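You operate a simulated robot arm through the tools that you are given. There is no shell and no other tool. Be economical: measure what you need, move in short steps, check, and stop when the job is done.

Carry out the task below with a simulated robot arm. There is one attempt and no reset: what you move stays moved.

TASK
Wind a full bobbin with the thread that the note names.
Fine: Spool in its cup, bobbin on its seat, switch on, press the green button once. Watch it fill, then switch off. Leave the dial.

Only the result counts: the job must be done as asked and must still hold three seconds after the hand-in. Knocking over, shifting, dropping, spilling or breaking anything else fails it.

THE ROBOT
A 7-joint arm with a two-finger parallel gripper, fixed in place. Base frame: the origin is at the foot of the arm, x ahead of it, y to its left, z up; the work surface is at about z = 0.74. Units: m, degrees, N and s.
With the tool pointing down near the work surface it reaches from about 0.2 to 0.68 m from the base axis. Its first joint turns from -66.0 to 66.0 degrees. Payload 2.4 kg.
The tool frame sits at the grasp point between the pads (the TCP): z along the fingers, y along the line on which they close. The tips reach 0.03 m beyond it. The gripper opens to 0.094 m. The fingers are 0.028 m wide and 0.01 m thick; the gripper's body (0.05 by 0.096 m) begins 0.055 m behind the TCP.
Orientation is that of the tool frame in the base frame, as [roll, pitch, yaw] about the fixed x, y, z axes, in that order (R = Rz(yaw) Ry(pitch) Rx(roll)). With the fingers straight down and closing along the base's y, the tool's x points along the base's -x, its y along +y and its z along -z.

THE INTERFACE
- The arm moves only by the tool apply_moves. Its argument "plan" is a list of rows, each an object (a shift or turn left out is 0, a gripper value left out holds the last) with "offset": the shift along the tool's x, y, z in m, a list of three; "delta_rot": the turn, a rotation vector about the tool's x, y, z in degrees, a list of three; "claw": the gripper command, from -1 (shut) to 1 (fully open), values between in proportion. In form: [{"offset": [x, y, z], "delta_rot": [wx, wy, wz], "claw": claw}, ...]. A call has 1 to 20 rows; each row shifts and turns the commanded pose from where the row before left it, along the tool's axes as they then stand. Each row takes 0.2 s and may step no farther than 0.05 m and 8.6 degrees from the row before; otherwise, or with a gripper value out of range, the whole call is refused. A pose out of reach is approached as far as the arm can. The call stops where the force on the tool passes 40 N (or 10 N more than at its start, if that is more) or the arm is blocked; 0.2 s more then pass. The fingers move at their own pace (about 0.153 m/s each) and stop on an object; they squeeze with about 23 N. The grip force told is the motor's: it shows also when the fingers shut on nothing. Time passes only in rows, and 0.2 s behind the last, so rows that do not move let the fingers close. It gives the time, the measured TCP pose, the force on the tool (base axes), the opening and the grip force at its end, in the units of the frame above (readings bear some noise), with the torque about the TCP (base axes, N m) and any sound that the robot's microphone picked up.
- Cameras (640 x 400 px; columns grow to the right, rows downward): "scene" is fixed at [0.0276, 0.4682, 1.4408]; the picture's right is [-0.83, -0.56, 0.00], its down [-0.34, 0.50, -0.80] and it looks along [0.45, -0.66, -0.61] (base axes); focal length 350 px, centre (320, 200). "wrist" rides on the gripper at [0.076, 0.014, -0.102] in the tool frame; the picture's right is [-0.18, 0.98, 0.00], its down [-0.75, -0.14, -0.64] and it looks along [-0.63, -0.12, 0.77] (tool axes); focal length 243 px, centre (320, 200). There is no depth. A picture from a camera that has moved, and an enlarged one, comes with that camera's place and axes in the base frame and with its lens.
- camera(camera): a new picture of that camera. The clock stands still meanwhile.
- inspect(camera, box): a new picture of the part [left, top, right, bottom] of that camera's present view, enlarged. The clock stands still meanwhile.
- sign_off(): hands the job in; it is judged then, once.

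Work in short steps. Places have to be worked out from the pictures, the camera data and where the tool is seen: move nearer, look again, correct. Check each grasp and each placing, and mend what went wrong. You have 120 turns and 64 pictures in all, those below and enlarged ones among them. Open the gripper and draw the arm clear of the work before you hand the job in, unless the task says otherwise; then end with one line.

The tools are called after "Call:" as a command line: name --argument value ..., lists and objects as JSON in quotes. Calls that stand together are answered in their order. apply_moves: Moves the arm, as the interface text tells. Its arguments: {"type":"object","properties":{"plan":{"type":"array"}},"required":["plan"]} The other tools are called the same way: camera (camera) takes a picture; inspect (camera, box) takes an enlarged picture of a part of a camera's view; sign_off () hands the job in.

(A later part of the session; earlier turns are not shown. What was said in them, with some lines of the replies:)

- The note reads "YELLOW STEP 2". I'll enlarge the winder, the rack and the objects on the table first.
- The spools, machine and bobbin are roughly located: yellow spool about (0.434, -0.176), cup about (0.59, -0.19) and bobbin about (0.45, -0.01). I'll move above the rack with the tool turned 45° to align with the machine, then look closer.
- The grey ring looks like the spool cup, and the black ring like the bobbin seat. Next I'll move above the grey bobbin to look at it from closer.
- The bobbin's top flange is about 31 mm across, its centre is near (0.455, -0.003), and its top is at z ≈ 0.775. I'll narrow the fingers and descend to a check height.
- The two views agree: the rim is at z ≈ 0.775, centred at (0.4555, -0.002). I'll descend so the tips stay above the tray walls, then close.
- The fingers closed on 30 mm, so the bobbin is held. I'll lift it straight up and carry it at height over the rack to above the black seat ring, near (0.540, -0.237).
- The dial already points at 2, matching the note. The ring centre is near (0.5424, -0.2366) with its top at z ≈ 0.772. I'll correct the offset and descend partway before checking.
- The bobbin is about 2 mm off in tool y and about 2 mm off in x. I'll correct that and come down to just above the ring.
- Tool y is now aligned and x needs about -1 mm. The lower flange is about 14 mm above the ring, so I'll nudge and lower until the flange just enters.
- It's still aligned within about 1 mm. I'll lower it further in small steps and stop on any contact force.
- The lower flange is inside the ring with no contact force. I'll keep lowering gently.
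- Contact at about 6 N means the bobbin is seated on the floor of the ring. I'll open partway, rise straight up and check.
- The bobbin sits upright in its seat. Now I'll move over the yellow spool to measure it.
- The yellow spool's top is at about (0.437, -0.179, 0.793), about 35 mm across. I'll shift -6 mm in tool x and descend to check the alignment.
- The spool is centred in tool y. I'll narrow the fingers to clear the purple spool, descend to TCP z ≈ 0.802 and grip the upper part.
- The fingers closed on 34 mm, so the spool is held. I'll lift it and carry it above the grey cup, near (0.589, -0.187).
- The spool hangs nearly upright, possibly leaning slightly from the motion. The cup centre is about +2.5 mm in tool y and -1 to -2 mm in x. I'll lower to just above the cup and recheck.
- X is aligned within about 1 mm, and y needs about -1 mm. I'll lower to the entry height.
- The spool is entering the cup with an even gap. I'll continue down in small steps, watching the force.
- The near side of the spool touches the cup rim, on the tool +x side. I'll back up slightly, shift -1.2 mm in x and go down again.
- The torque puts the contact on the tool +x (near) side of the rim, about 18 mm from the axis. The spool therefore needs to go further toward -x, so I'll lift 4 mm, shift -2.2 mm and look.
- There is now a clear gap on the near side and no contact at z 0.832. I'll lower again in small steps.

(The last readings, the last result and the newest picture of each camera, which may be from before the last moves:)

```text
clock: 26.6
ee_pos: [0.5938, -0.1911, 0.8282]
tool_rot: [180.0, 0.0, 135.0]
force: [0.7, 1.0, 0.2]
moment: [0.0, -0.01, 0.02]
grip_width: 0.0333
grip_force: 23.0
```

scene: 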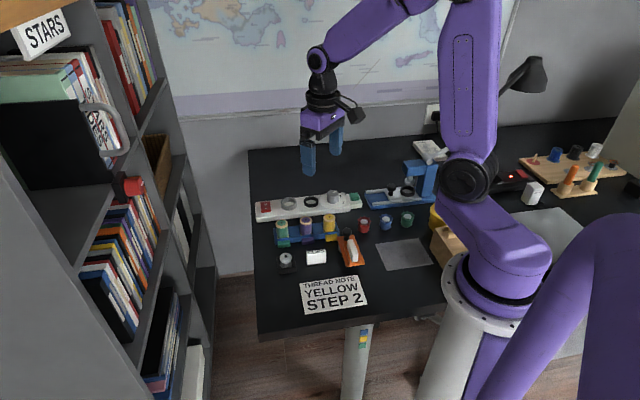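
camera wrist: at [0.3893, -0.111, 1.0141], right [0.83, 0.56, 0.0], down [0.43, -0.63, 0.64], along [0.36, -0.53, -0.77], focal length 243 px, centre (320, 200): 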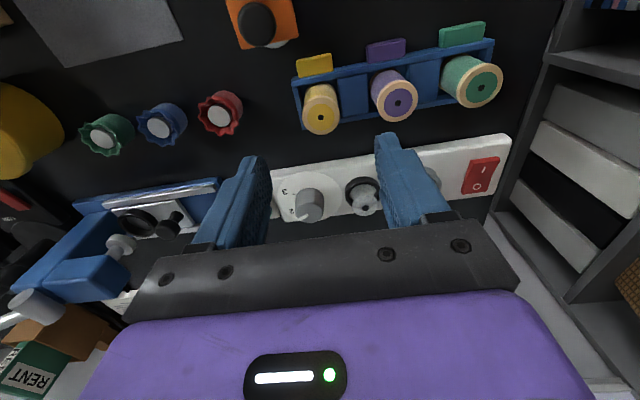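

Past the previous contact height with no force, so I'll continue down.

Call:
apply_moves --plan '[{"offset": [0, 0, 0.002]}, {"offset": [0, 0, 0.002]}, {}]'

Call:
inspect --camera "scene" --box '[274, 186, 310, 212]'

```text
clock: 27.4
ee_pos: [0.5927, -0.1905, 0.8241]
tool_rot: [180.0, 0.0, 135.0]
force: [-0.1, -0.9, -0.7]
moment: [0.01, 0.0, 0.0]
grip_width: 0.0338
grip_force: 23.0
```

```text
15.38 times, centred on (292, 199) of scene
camera zoom: at [0.0276, 0.4682, 1.4408], right [-0.83, -0.56, 0.0], down [-0.34, 0.5, -0.8], along [0.45, -0.66, -0.61], focal length 5391 px, centre (751, 215)
```

zoom: 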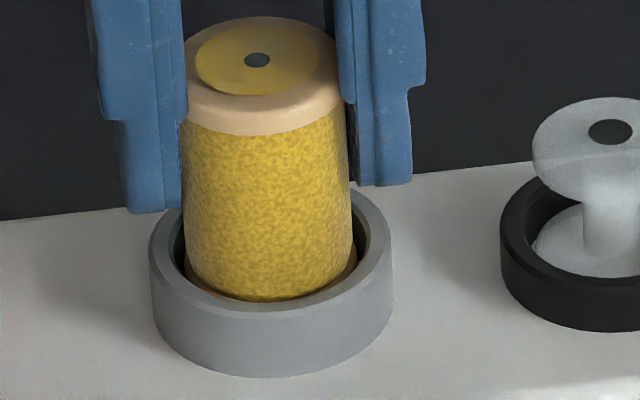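

The bottom flange is inside the cup. I'll keep going down until it touches the floor.

Call:
apply_moves --plan '[{"offset": [0, 0, 0.002]}, {"offset": [0, 0, 0.002]}, {"offset": [0, 0, 0.0015]}, {}]'

```text
clock: 28.4
ee_pos: [0.5929, -0.1903, 0.8185]
tool_rot: [180.0, 0.1, 135.0]
force: [0.1, -0.3, -1.3]
moment: [0.0, 0.02, 0.0]
grip_width: 0.0338
grip_force: 23.2
```

Call:
apply_moves --plan '[{"offset": [0, 0, 0.0015]}, {"offset": [0, 0, 0.0015]}, {}]'

Call:
inspect --camera "scene" --box '[274, 186, 310, 212]'

```text
clock: 29.2
ee_pos: [0.5941, -0.1895, 0.8163]
tool_rot: [180.0, 0.0, 135.0]
force: [-1.2, 1.0, 2.8]
moment: [-0.02, 0.01, -0.03]
grip_width: 0.0336
grip_force: 22.8
```

```text
15.38 times, centred on (292, 199) of scene
camera zoom: at [0.0275, 0.4682, 1.4408], right [-0.83, -0.56, 0.0], down [-0.34, 0.5, -0.8], along [0.45, -0.66, -0.61], focal length 5391 px, centre (751, 215)
```

zoom: 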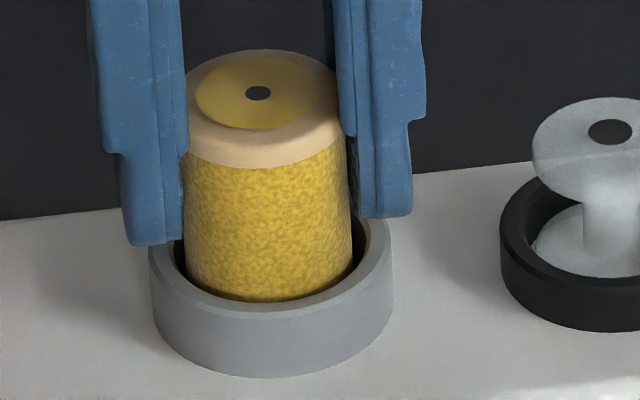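

Light contact. I'll press 1 mm more to confirm it's the floor, then release gently and rise.

Call:
apply_moves --plan '[{"offset": [0, 0, 0.001]}, {}]'

```text
clock: 29.8
ee_pos: [0.5938, -0.1899, 0.815]
tool_rot: [-180.0, 0.1, 134.9]
force: [-2.3, 0.5, 11.3]
moment: [-0.18, 0.06, -0.04]
grip_width: 0.0339
grip_force: 23.2
```

Call:
apply_moves --plan '[{"offset": [0, 0, -0.001]}, {"claw": 0.05}, {}, {"offset": [0, 0, -0.02]}, {"offset": [0, 0, -0.035]}, {"offset": [0, 0, -0.045]}, {}]'

Call:
inspect --camera "scene" --box '[250, 170, 370, 245]'

Call:
inspect --camera "wrist" --box '[150, 30, 470, 210]'

```text
clock: 31.4
ee_pos: [0.593, -0.1911, 0.9162]
tool_rot: [-180.0, 0.0, 135.1]
force: [-0.3, -0.4, -0.2]
moment: [-0.01, -0.01, -0.03]
grip_width: 0.0495
grip_force: 0.0
```

```text
5.33 times, centred on (310, 208) of scene
camera zoom: at [0.0276, 0.4682, 1.4408], right [-0.83, -0.56, 0.0], down [-0.34, 0.5, -0.8], along [0.45, -0.66, -0.61], focal length 1869 px, centre (373, 160)
```

zoom: 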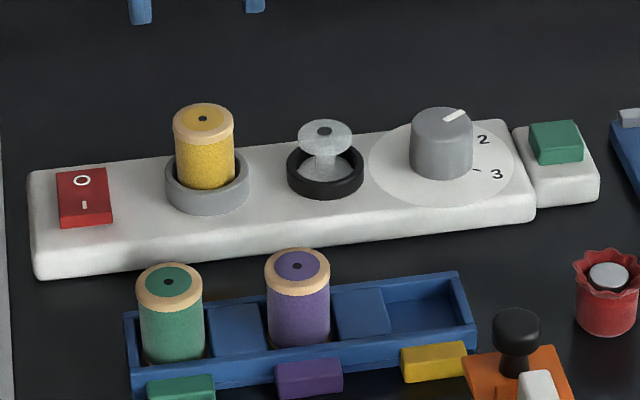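

```text
2.00 times, centred on (310, 120) of wrist
camera zoom: at [0.5499, -0.1266, 1.0191], right [0.83, 0.56, 0.0], down [0.43, -0.63, 0.64], along [0.36, -0.53, -0.77], focal length 485 px, centre (340, 360)
```

zoom: 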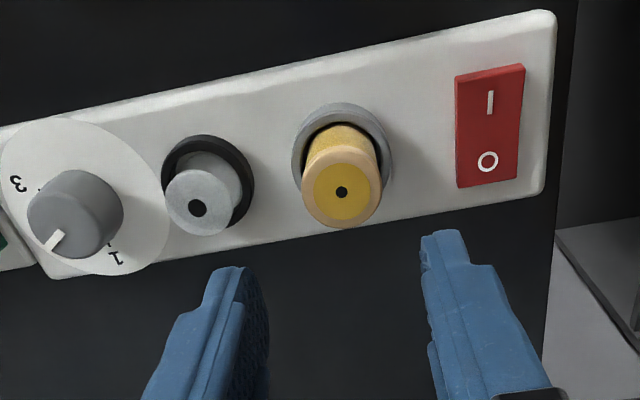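

Both parts are seated and the dial is untouched. Next is the switch: with the gripper closed, I'll go above its "I" end (near end, about (0.634, -0.130)).

Call:
apply_moves --plan '[{"offset": [0.006, 0.024, 0], "claw": -1}, {"offset": [0.006, 0.024, 0]}, {"offset": [0.0064, 0.0242, 0]}, {"offset": [0, 0, 0.03]}, {"offset": [0, 0, 0.03]}, {}]'

Call:
inspect --camera "wrist" --box '[240, 70, 400, 190]'

```text
clock: 32.8
ee_pos: [0.6304, -0.1262, 0.8545]
tool_rot: [-180.0, 0.1, 135.0]
force: [0.3, -0.1, 0.2]
moment: [0.02, -0.01, 0.01]
grip_width: 0.0001
grip_force: 22.9
```

```text
3.33 times, centred on (320, 130) of wrist
camera zoom: at [0.5879, -0.0617, 0.9578], right [0.83, 0.56, 0.0], down [0.43, -0.63, 0.64], along [0.36, -0.53, -0.77], focal length 809 px, centre (320, 433)
```

zoom: 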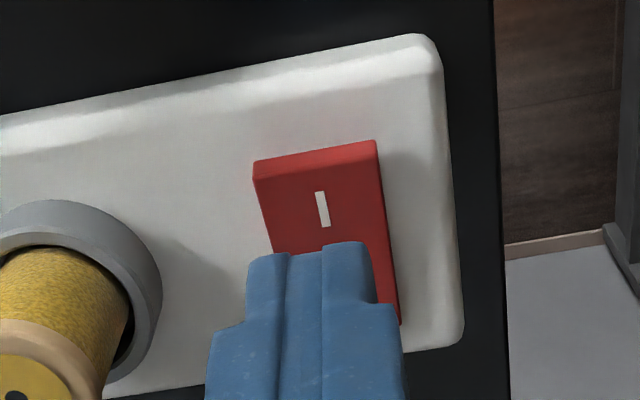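

The fingers are above the raised "I" half. I'll press down in small steps until it clicks.

Call:
apply_moves --plan '[{"offset": [0.002, 0, 0.018]}, {"offset": [0, 0, 0.014]}, {"offset": [0, 0, 0.003]}, {"offset": [0, 0, 0.003]}, {"offset": [0, 0, 0.003]}, {}]'

```text
clock: 34.2
ee_pos: [0.6301, -0.1235, 0.8136]
tool_rot: [-179.9, 0.0, 135.0]
force: [-0.6, 0.4, 0.4]
moment: [-0.06, -0.02, -0.01]
grip_width: 0.0
grip_force: 22.7
```

Call:
apply_moves --plan '[{"offset": [0, 0, 0.002]}, {"offset": [0, 0, 0.002]}, {"offset": [0, 0, 0.002]}, {}]'

```text
clock: 35.2
ee_pos: [0.6303, -0.1246, 0.8082]
tool_rot: [180.0, -0.1, 135.0]
force: [-0.6, 0.7, 0.7]
moment: [0.0, 0.03, -0.01]
grip_width: 0.0001
grip_force: 22.8
```

Call:
apply_moves --plan '[{"offset": [0, 0, 0.002]}, {"offset": [0, 0, 0.002]}, {}]'

Call:
inspect --camera "scene" --box '[250, 170, 310, 215]'

```text
clock: 36.0
ee_pos: [0.6294, -0.1244, 0.8032]
tool_rot: [180.0, -0.1, 135.0]
force: [-0.2, -0.2, 0.7]
moment: [0.01, -0.03, -0.02]
grip_width: 0.0
grip_force: 22.8
```

```text
8.89 times, centred on (280, 192) of scene
camera zoom: at [0.0275, 0.4682, 1.4408], right [-0.83, -0.56, 0.0], down [-0.34, 0.5, -0.8], along [0.45, -0.66, -0.61], focal length 3115 px, centre (676, 267)
```

zoom: 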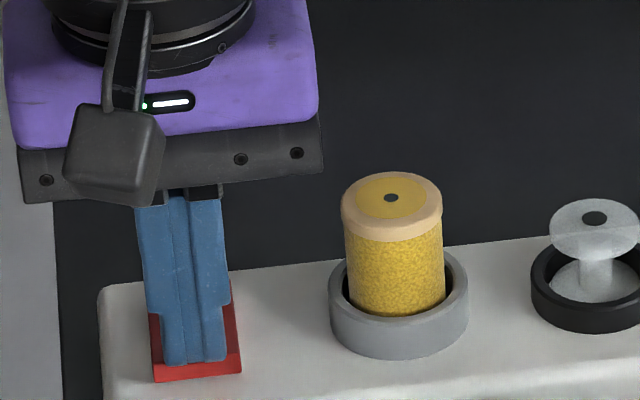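

Call:
apply_moves --plan '[{"offset": [0, 0, 0.002]}, {"offset": [0, 0, 0.002]}, {}]'

```text
clock: 36.8
ee_pos: [0.6294, -0.1234, 0.8013]
tool_rot: [-179.9, 0.0, 135.0]
force: [-1.8, 0.4, 2.9]
moment: [-0.02, 0.03, 0.0]
grip_width: 0.0001
grip_force: 23.3
heard: click
```

A click was heard. I'll rise and verify the switch state.

Call:
apply_moves --plan '[{"offset": [0, 0, -0.02]}, {"offset": [0, 0, -0.04]}, {"offset": [0, 0, -0.04]}, {}]'

Call:
inspect --camera "scene" --box '[250, 170, 370, 235]'

```text
clock: 37.8
ee_pos: [0.6309, -0.1236, 0.9]
tool_rot: [180.0, 0.1, 135.0]
force: [0.3, 0.9, -0.5]
moment: [-0.01, -0.02, 0.02]
grip_width: 0.0
grip_force: 23.3
```

```text
5.33 times, centred on (310, 202) of scene
camera zoom: at [0.0276, 0.4682, 1.4408], right [-0.83, -0.56, 0.0], down [-0.34, 0.5, -0.8], along [0.45, -0.66, -0.61], focal length 1869 px, centre (373, 187)
```

zoom: 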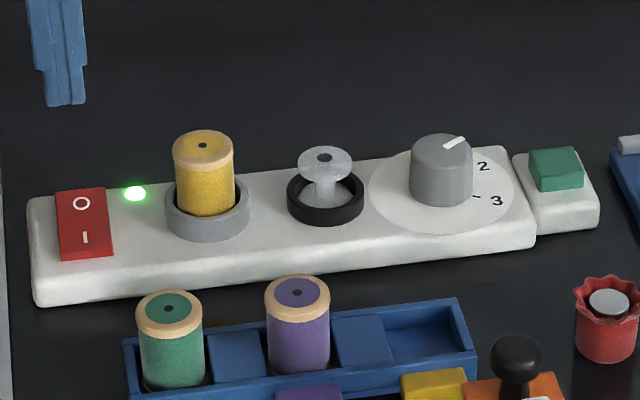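

The switch is on and the LED is green. I'll move above the green button, near (0.447, -0.344).

Call:
apply_moves --plan '[{"offset": [-0.0032, -0.0358, 0]}, {"offset": [-0.0032, -0.0358, 0]}, {"offset": [-0.0032, -0.0358, 0]}, {"offset": [-0.0032, -0.0358, 0]}, {"offset": [-0.0032, -0.0358, 0]}, {"offset": [-0.0032, -0.0358, 0]}, {"offset": [-0.0032, -0.0358, 0]}, {"offset": [-0.0032, -0.0354, 0]}, {}]'

Call:
camera --camera "wrist"

```text
clock: 39.8
ee_pos: [0.4461, -0.3456, 0.8994]
tool_rot: [-180.0, 0.0, 135.1]
force: [0.0, 0.4, -0.4]
moment: [-0.02, -0.01, 0.0]
grip_width: 0.0
grip_force: 23.1
```

```text
11 pictures are left
camera wrist: at [0.4022, -0.2814, 1.0031], right [0.82, 0.57, 0.0], down [0.43, -0.63, 0.64], along [0.36, -0.53, -0.77], focal length 243 px, centre (320, 200)
```

wrist: 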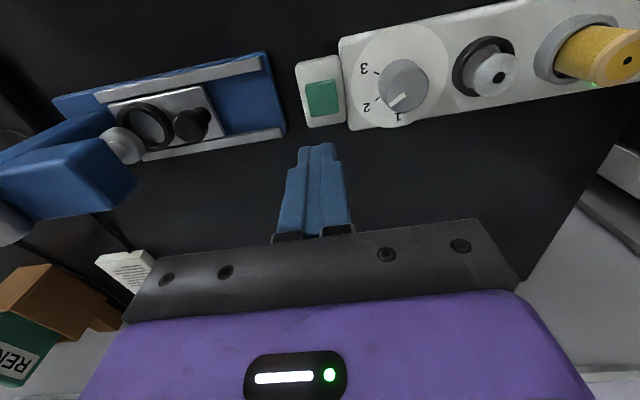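

The button is about +9 mm in tool x and +3 mm in y from the TCP. I'll adjust and descend to just above it.

Call:
apply_moves --plan '[{"offset": [0.009, 0.003, 0]}, {"offset": [0, 0, 0.03]}, {"offset": [0, 0, 0.03]}, {}]'

Call:
inspect --camera "wrist" --box '[240, 70, 400, 190]'

```text
clock: 40.8
ee_pos: [0.4416, -0.3372, 0.8395]
tool_rot: [-179.9, 0.2, 134.9]
force: [-0.5, 0.2, -0.6]
moment: [0.0, 0.0, -0.05]
grip_width: 0.0
grip_force: 22.5
```

```text
3.33 times, centred on (320, 130) of wrist
camera zoom: at [0.3984, -0.2725, 0.9434], right [0.83, 0.56, 0.0], down [0.43, -0.63, 0.64], along [0.36, -0.53, -0.77], focal length 809 px, centre (320, 433)
```

zoom: 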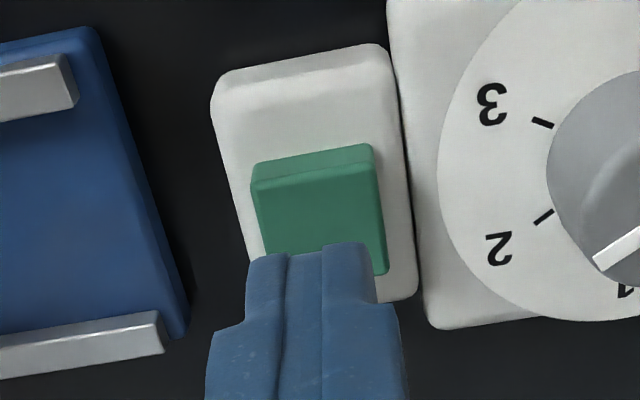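

I'm centred over the button. I'll press down gently in small steps, once.

Call:
apply_moves --plan '[{"offset": [0.001, 0, 0.012]}, {"offset": [0, 0, 0.006]}, {"offset": [0, 0, 0.003]}, {"offset": [0, 0, 0.002]}, {}]'

```text
clock: 42.0
ee_pos: [0.439, -0.3353, 0.8168]
tool_rot: [180.0, -0.1, 134.9]
force: [0.2, -0.6, -0.1]
moment: [0.0, 0.02, 0.01]
grip_width: 0.0
grip_force: 22.7
```

Call:
apply_moves --plan '[{"offset": [0, 0, 0.002]}, {"offset": [0, 0, 0.002]}, {"offset": [0, 0, 0.002]}, {}]'

```text
clock: 43.0
ee_pos: [0.4419, -0.3359, 0.8118]
tool_rot: [-180.0, 0.0, 135.0]
force: [0.4, 0.1, -1.0]
moment: [-0.05, 0.01, -0.03]
grip_width: 0.0001
grip_force: 23.3
```

Call:
apply_moves --plan '[{"offset": [0, 0, 0.002]}, {"offset": [0, 0, 0.002]}, {"offset": [0, 0, 0.002]}, {}]'

```text
clock: 44.0
ee_pos: [0.4418, -0.3358, 0.8056]
tool_rot: [180.0, 0.0, 134.9]
force: [-0.4, -0.2, -0.4]
moment: [-0.02, 0.02, -0.01]
grip_width: 0.0
grip_force: 23.0
```

Call:
apply_moves --plan '[{"offset": [0, 0, 0.002]}, {"offset": [0, 0, 0.002]}, {}]'

```text
clock: 44.8
ee_pos: [0.4386, -0.3346, 0.8007]
tool_rot: [-180.0, 0.0, 135.0]
force: [-0.5, 0.3, 2.5]
moment: [-0.03, 0.03, 0.01]
grip_width: 0.0001
grip_force: 22.7
heard: click
```

A click was heard. I'll lift off and look at the machine.

Call:
apply_moves --plan '[{"offset": [0, 0, -0.02]}, {"offset": [0, 0, -0.04]}, {"offset": [0, 0, -0.04]}, {}]'

Call:
inspect --camera "scene" --box '[250, 170, 370, 235]'

```text
clock: 45.8
ee_pos: [0.4404, -0.3347, 0.9023]
tool_rot: [-179.9, 0.0, 134.9]
force: [-0.4, 0.5, 0.9]
moment: [-0.02, -0.02, -0.02]
grip_width: 0.0001
grip_force: 23.0
```

```text
5.33 times, centred on (310, 202) of scene
camera zoom: at [0.0276, 0.4682, 1.4408], right [-0.83, -0.56, 0.0], down [-0.34, 0.5, -0.8], along [0.45, -0.66, -0.61], focal length 1869 px, centre (373, 187)
```

zoom: 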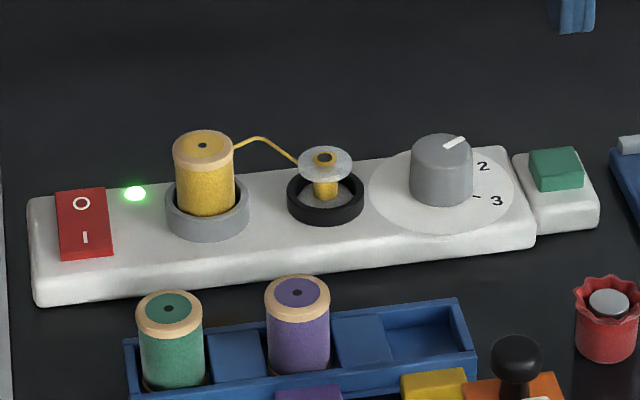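

Winding has started and the bobbin shows yellow. While it fills, I'll move high above the switch's "O" end.

Call:
apply_moves --plan '[{"offset": [0, 0, -0.03]}, {"offset": [-0.0022, 0.0352, 0]}, {"offset": [-0.0022, 0.0352, 0]}, {"offset": [-0.0022, 0.0352, 0]}, {"offset": [-0.0022, 0.0352, 0]}, {"offset": [-0.0022, 0.0352, 0]}, {"offset": [-0.0022, 0.0352, 0]}, {"offset": [-0.0022, 0.0352, 0]}, {"offset": [-0.0022, 0.0352, 0]}, {}, {}, {}, {}, {}]'

Call:
inspect --camera "scene" --box '[250, 170, 370, 235]'

```text
clock: 48.8
ee_pos: [0.6516, -0.1503, 0.932]
tool_rot: [-179.9, 0.0, 135.0]
force: [0.1, 0.2, 0.3]
moment: [0.01, 0.02, -0.01]
grip_width: 0.0
grip_force: 22.7
```

```text
5.33 times, centred on (310, 202) of scene
camera zoom: at [0.0276, 0.4682, 1.4408], right [-0.83, -0.56, 0.0], down [-0.34, 0.5, -0.8], along [0.45, -0.66, -0.61], focal length 1869 px, centre (373, 187)
```

zoom: 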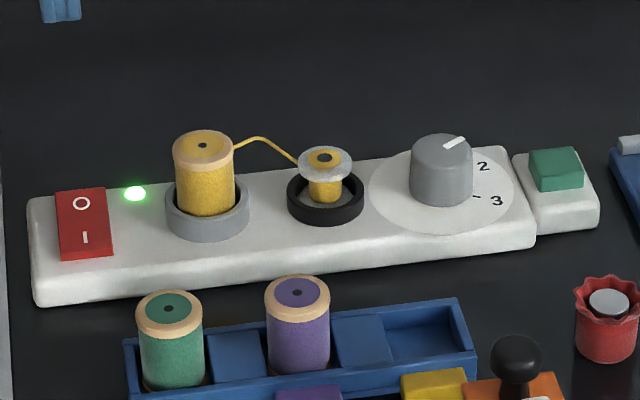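

It's filling steadily, roughly halfway across the flange. I'll wait about 3.6 s and look again.

Call:
apply_moves --plan '[{}, {}, {}, {}, {}, {}, {}, {}, {}, {}, {}, {}, {}, {}, {}, {}, {}]'

Call:
inspect --camera "scene" --box '[285, 185, 335, 217]'

```text
clock: 52.4
ee_pos: [0.6517, -0.149, 0.9319]
tool_rot: [179.9, -0.1, 135.1]
force: [-1.0, -0.2, -0.2]
moment: [0.01, -0.02, -0.03]
grip_width: 0.0
grip_force: 22.4
```

```text
12.50 times, centred on (310, 201) of scene
camera zoom: at [0.0276, 0.4682, 1.4408], right [-0.83, -0.56, 0.0], down [-0.34, 0.5, -0.8], along [0.45, -0.66, -0.61], focal length 4380 px, centre (445, 188)
```

zoom: 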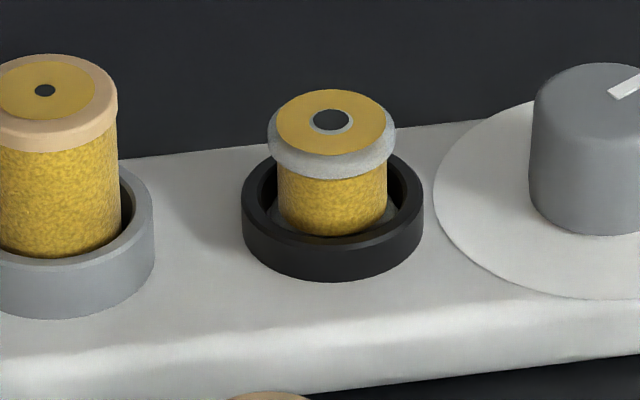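

The thread between spool and bobbin has gone and the bobbin looks full. I'll lower towards the switch without touching it and look once more to confirm it stopped.

Call:
apply_moves --plan '[{"offset": [0, 0, 0.03]}, {"offset": [0, 0, 0.03]}, {"offset": [0, 0, 0.02]}, {}]'

Call:
inspect --camera "scene" --box '[285, 185, 335, 217]'

Call:
inspect --camera "wrist" --box '[220, 70, 400, 190]'

```text
clock: 53.4
ee_pos: [0.6519, -0.1482, 0.8514]
tool_rot: [-180.0, 0.0, 135.1]
force: [0.3, 0.7, -0.7]
moment: [-0.01, -0.01, -0.01]
grip_width: 0.0
grip_force: 22.9
```

```text
12.50 times, centred on (310, 201) of scene
camera zoom: at [0.0276, 0.4682, 1.4408], right [-0.83, -0.56, 0.0], down [-0.34, 0.5, -0.8], along [0.45, -0.66, -0.61], focal length 4380 px, centre (445, 188)
```

zoom: 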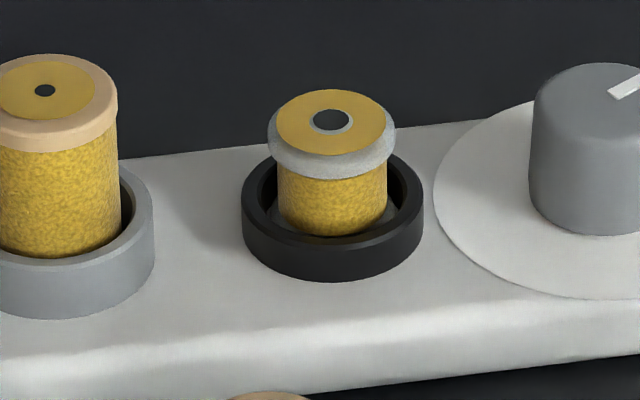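

```text
3.33 times, centred on (310, 130) of wrist
camera zoom: at [0.6082, -0.0855, 0.9544], right [0.83, 0.56, 0.0], down [0.43, -0.63, 0.64], along [0.36, -0.53, -0.77], focal length 809 px, centre (353, 433)
```

zoom: 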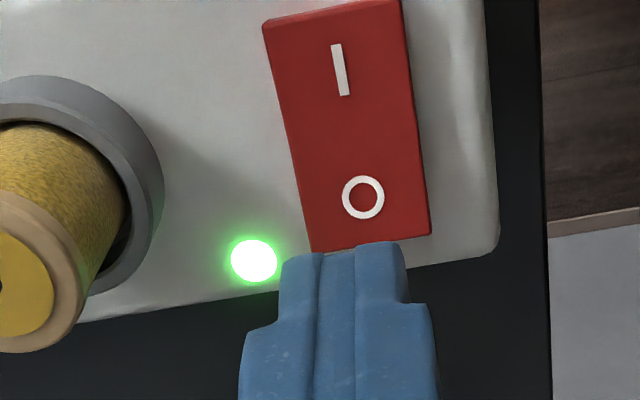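

The fill is unchanged, so the winder has stopped full. I'm above the "O" half and will press it down gently.

Call:
apply_moves --plan '[{"offset": [-0.0015, 0.002, 0.02]}, {"offset": [0, 0, 0.016]}, {"offset": [0, 0, 0.004]}, {"offset": [0, 0, 0.003]}, {"offset": [0, 0, 0.002]}, {}]'

```text
clock: 54.8
ee_pos: [0.6542, -0.1488, 0.8071]
tool_rot: [-180.0, 0.0, 134.9]
force: [0.3, -0.1, -0.2]
moment: [0.0, 0.01, 0.0]
grip_width: 0.0002
grip_force: 23.1
```

Call:
apply_moves --plan '[{"offset": [0, 0, 0.002]}, {"offset": [0, 0, 0.002]}, {"offset": [0, 0, 0.002]}, {}]'

```text
clock: 55.8
ee_pos: [0.6549, -0.1494, 0.8023]
tool_rot: [180.0, 0.0, 135.0]
force: [-1.2, -1.6, 8.5]
moment: [0.04, 0.12, 0.04]
grip_width: 0.0
grip_force: 22.8
heard: click
```

A click was heard. I'll rise clear, open the gripper and retreat, then verify.

Call:
apply_moves --plan '[{"offset": [0, 0, -0.02]}, {"offset": [0, 0, -0.04]}, {"offset": [0, 0, -0.04]}, {"offset": [0, 0, -0.04]}, {"offset": [0.04, 0, 0], "claw": 1}, {"offset": [0.04, 0, 0]}, {"offset": [0.04, 0, 0]}, {}, {}]'

Call:
camera --camera "scene"

Call:
inspect --camera "scene" --box '[250, 170, 370, 260]'

```text
clock: 57.8
ee_pos: [0.5689, -0.0636, 0.9403]
tool_rot: [179.9, 0.0, 134.9]
force: [0.2, -0.1, -0.3]
moment: [0.0, -0.01, -0.04]
grip_width: 0.0941
grip_force: 0.0
```

```text
4 pictures are left
```

scene: 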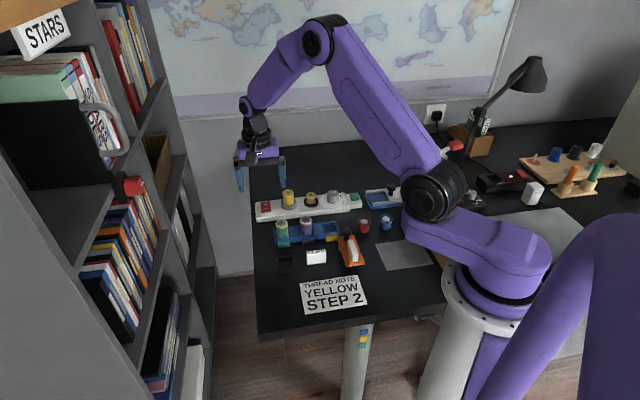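

```text
4.44 times, centred on (310, 215) of scene
camera zoom: at [0.0275, 0.4682, 1.4408], right [-0.83, -0.56, 0.0], down [-0.34, 0.5, -0.8], along [0.45, -0.66, -0.61], focal length 1557 px, centre (364, 133)
```

zoom: 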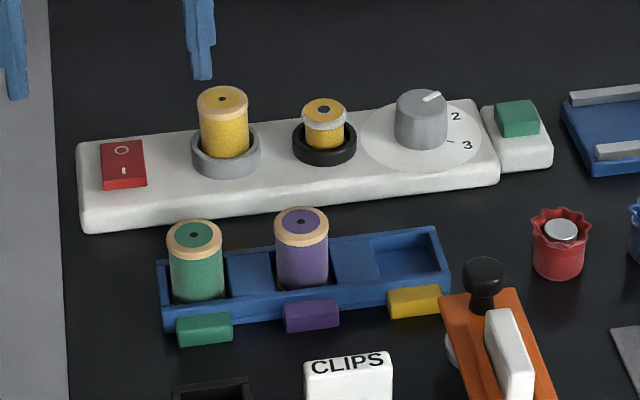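

The LED is out, the switch is off and the bobbin is full of yellow in its seat. The other items haven't moved and the arm is clear, so I'm handing in.

Call:
sign_off

```text
The job is handed in.
```

The bobbin is wound full with yellow thread and sits on its seat. The spool is in its cup, the machine is switched off, and I left the dial alone.
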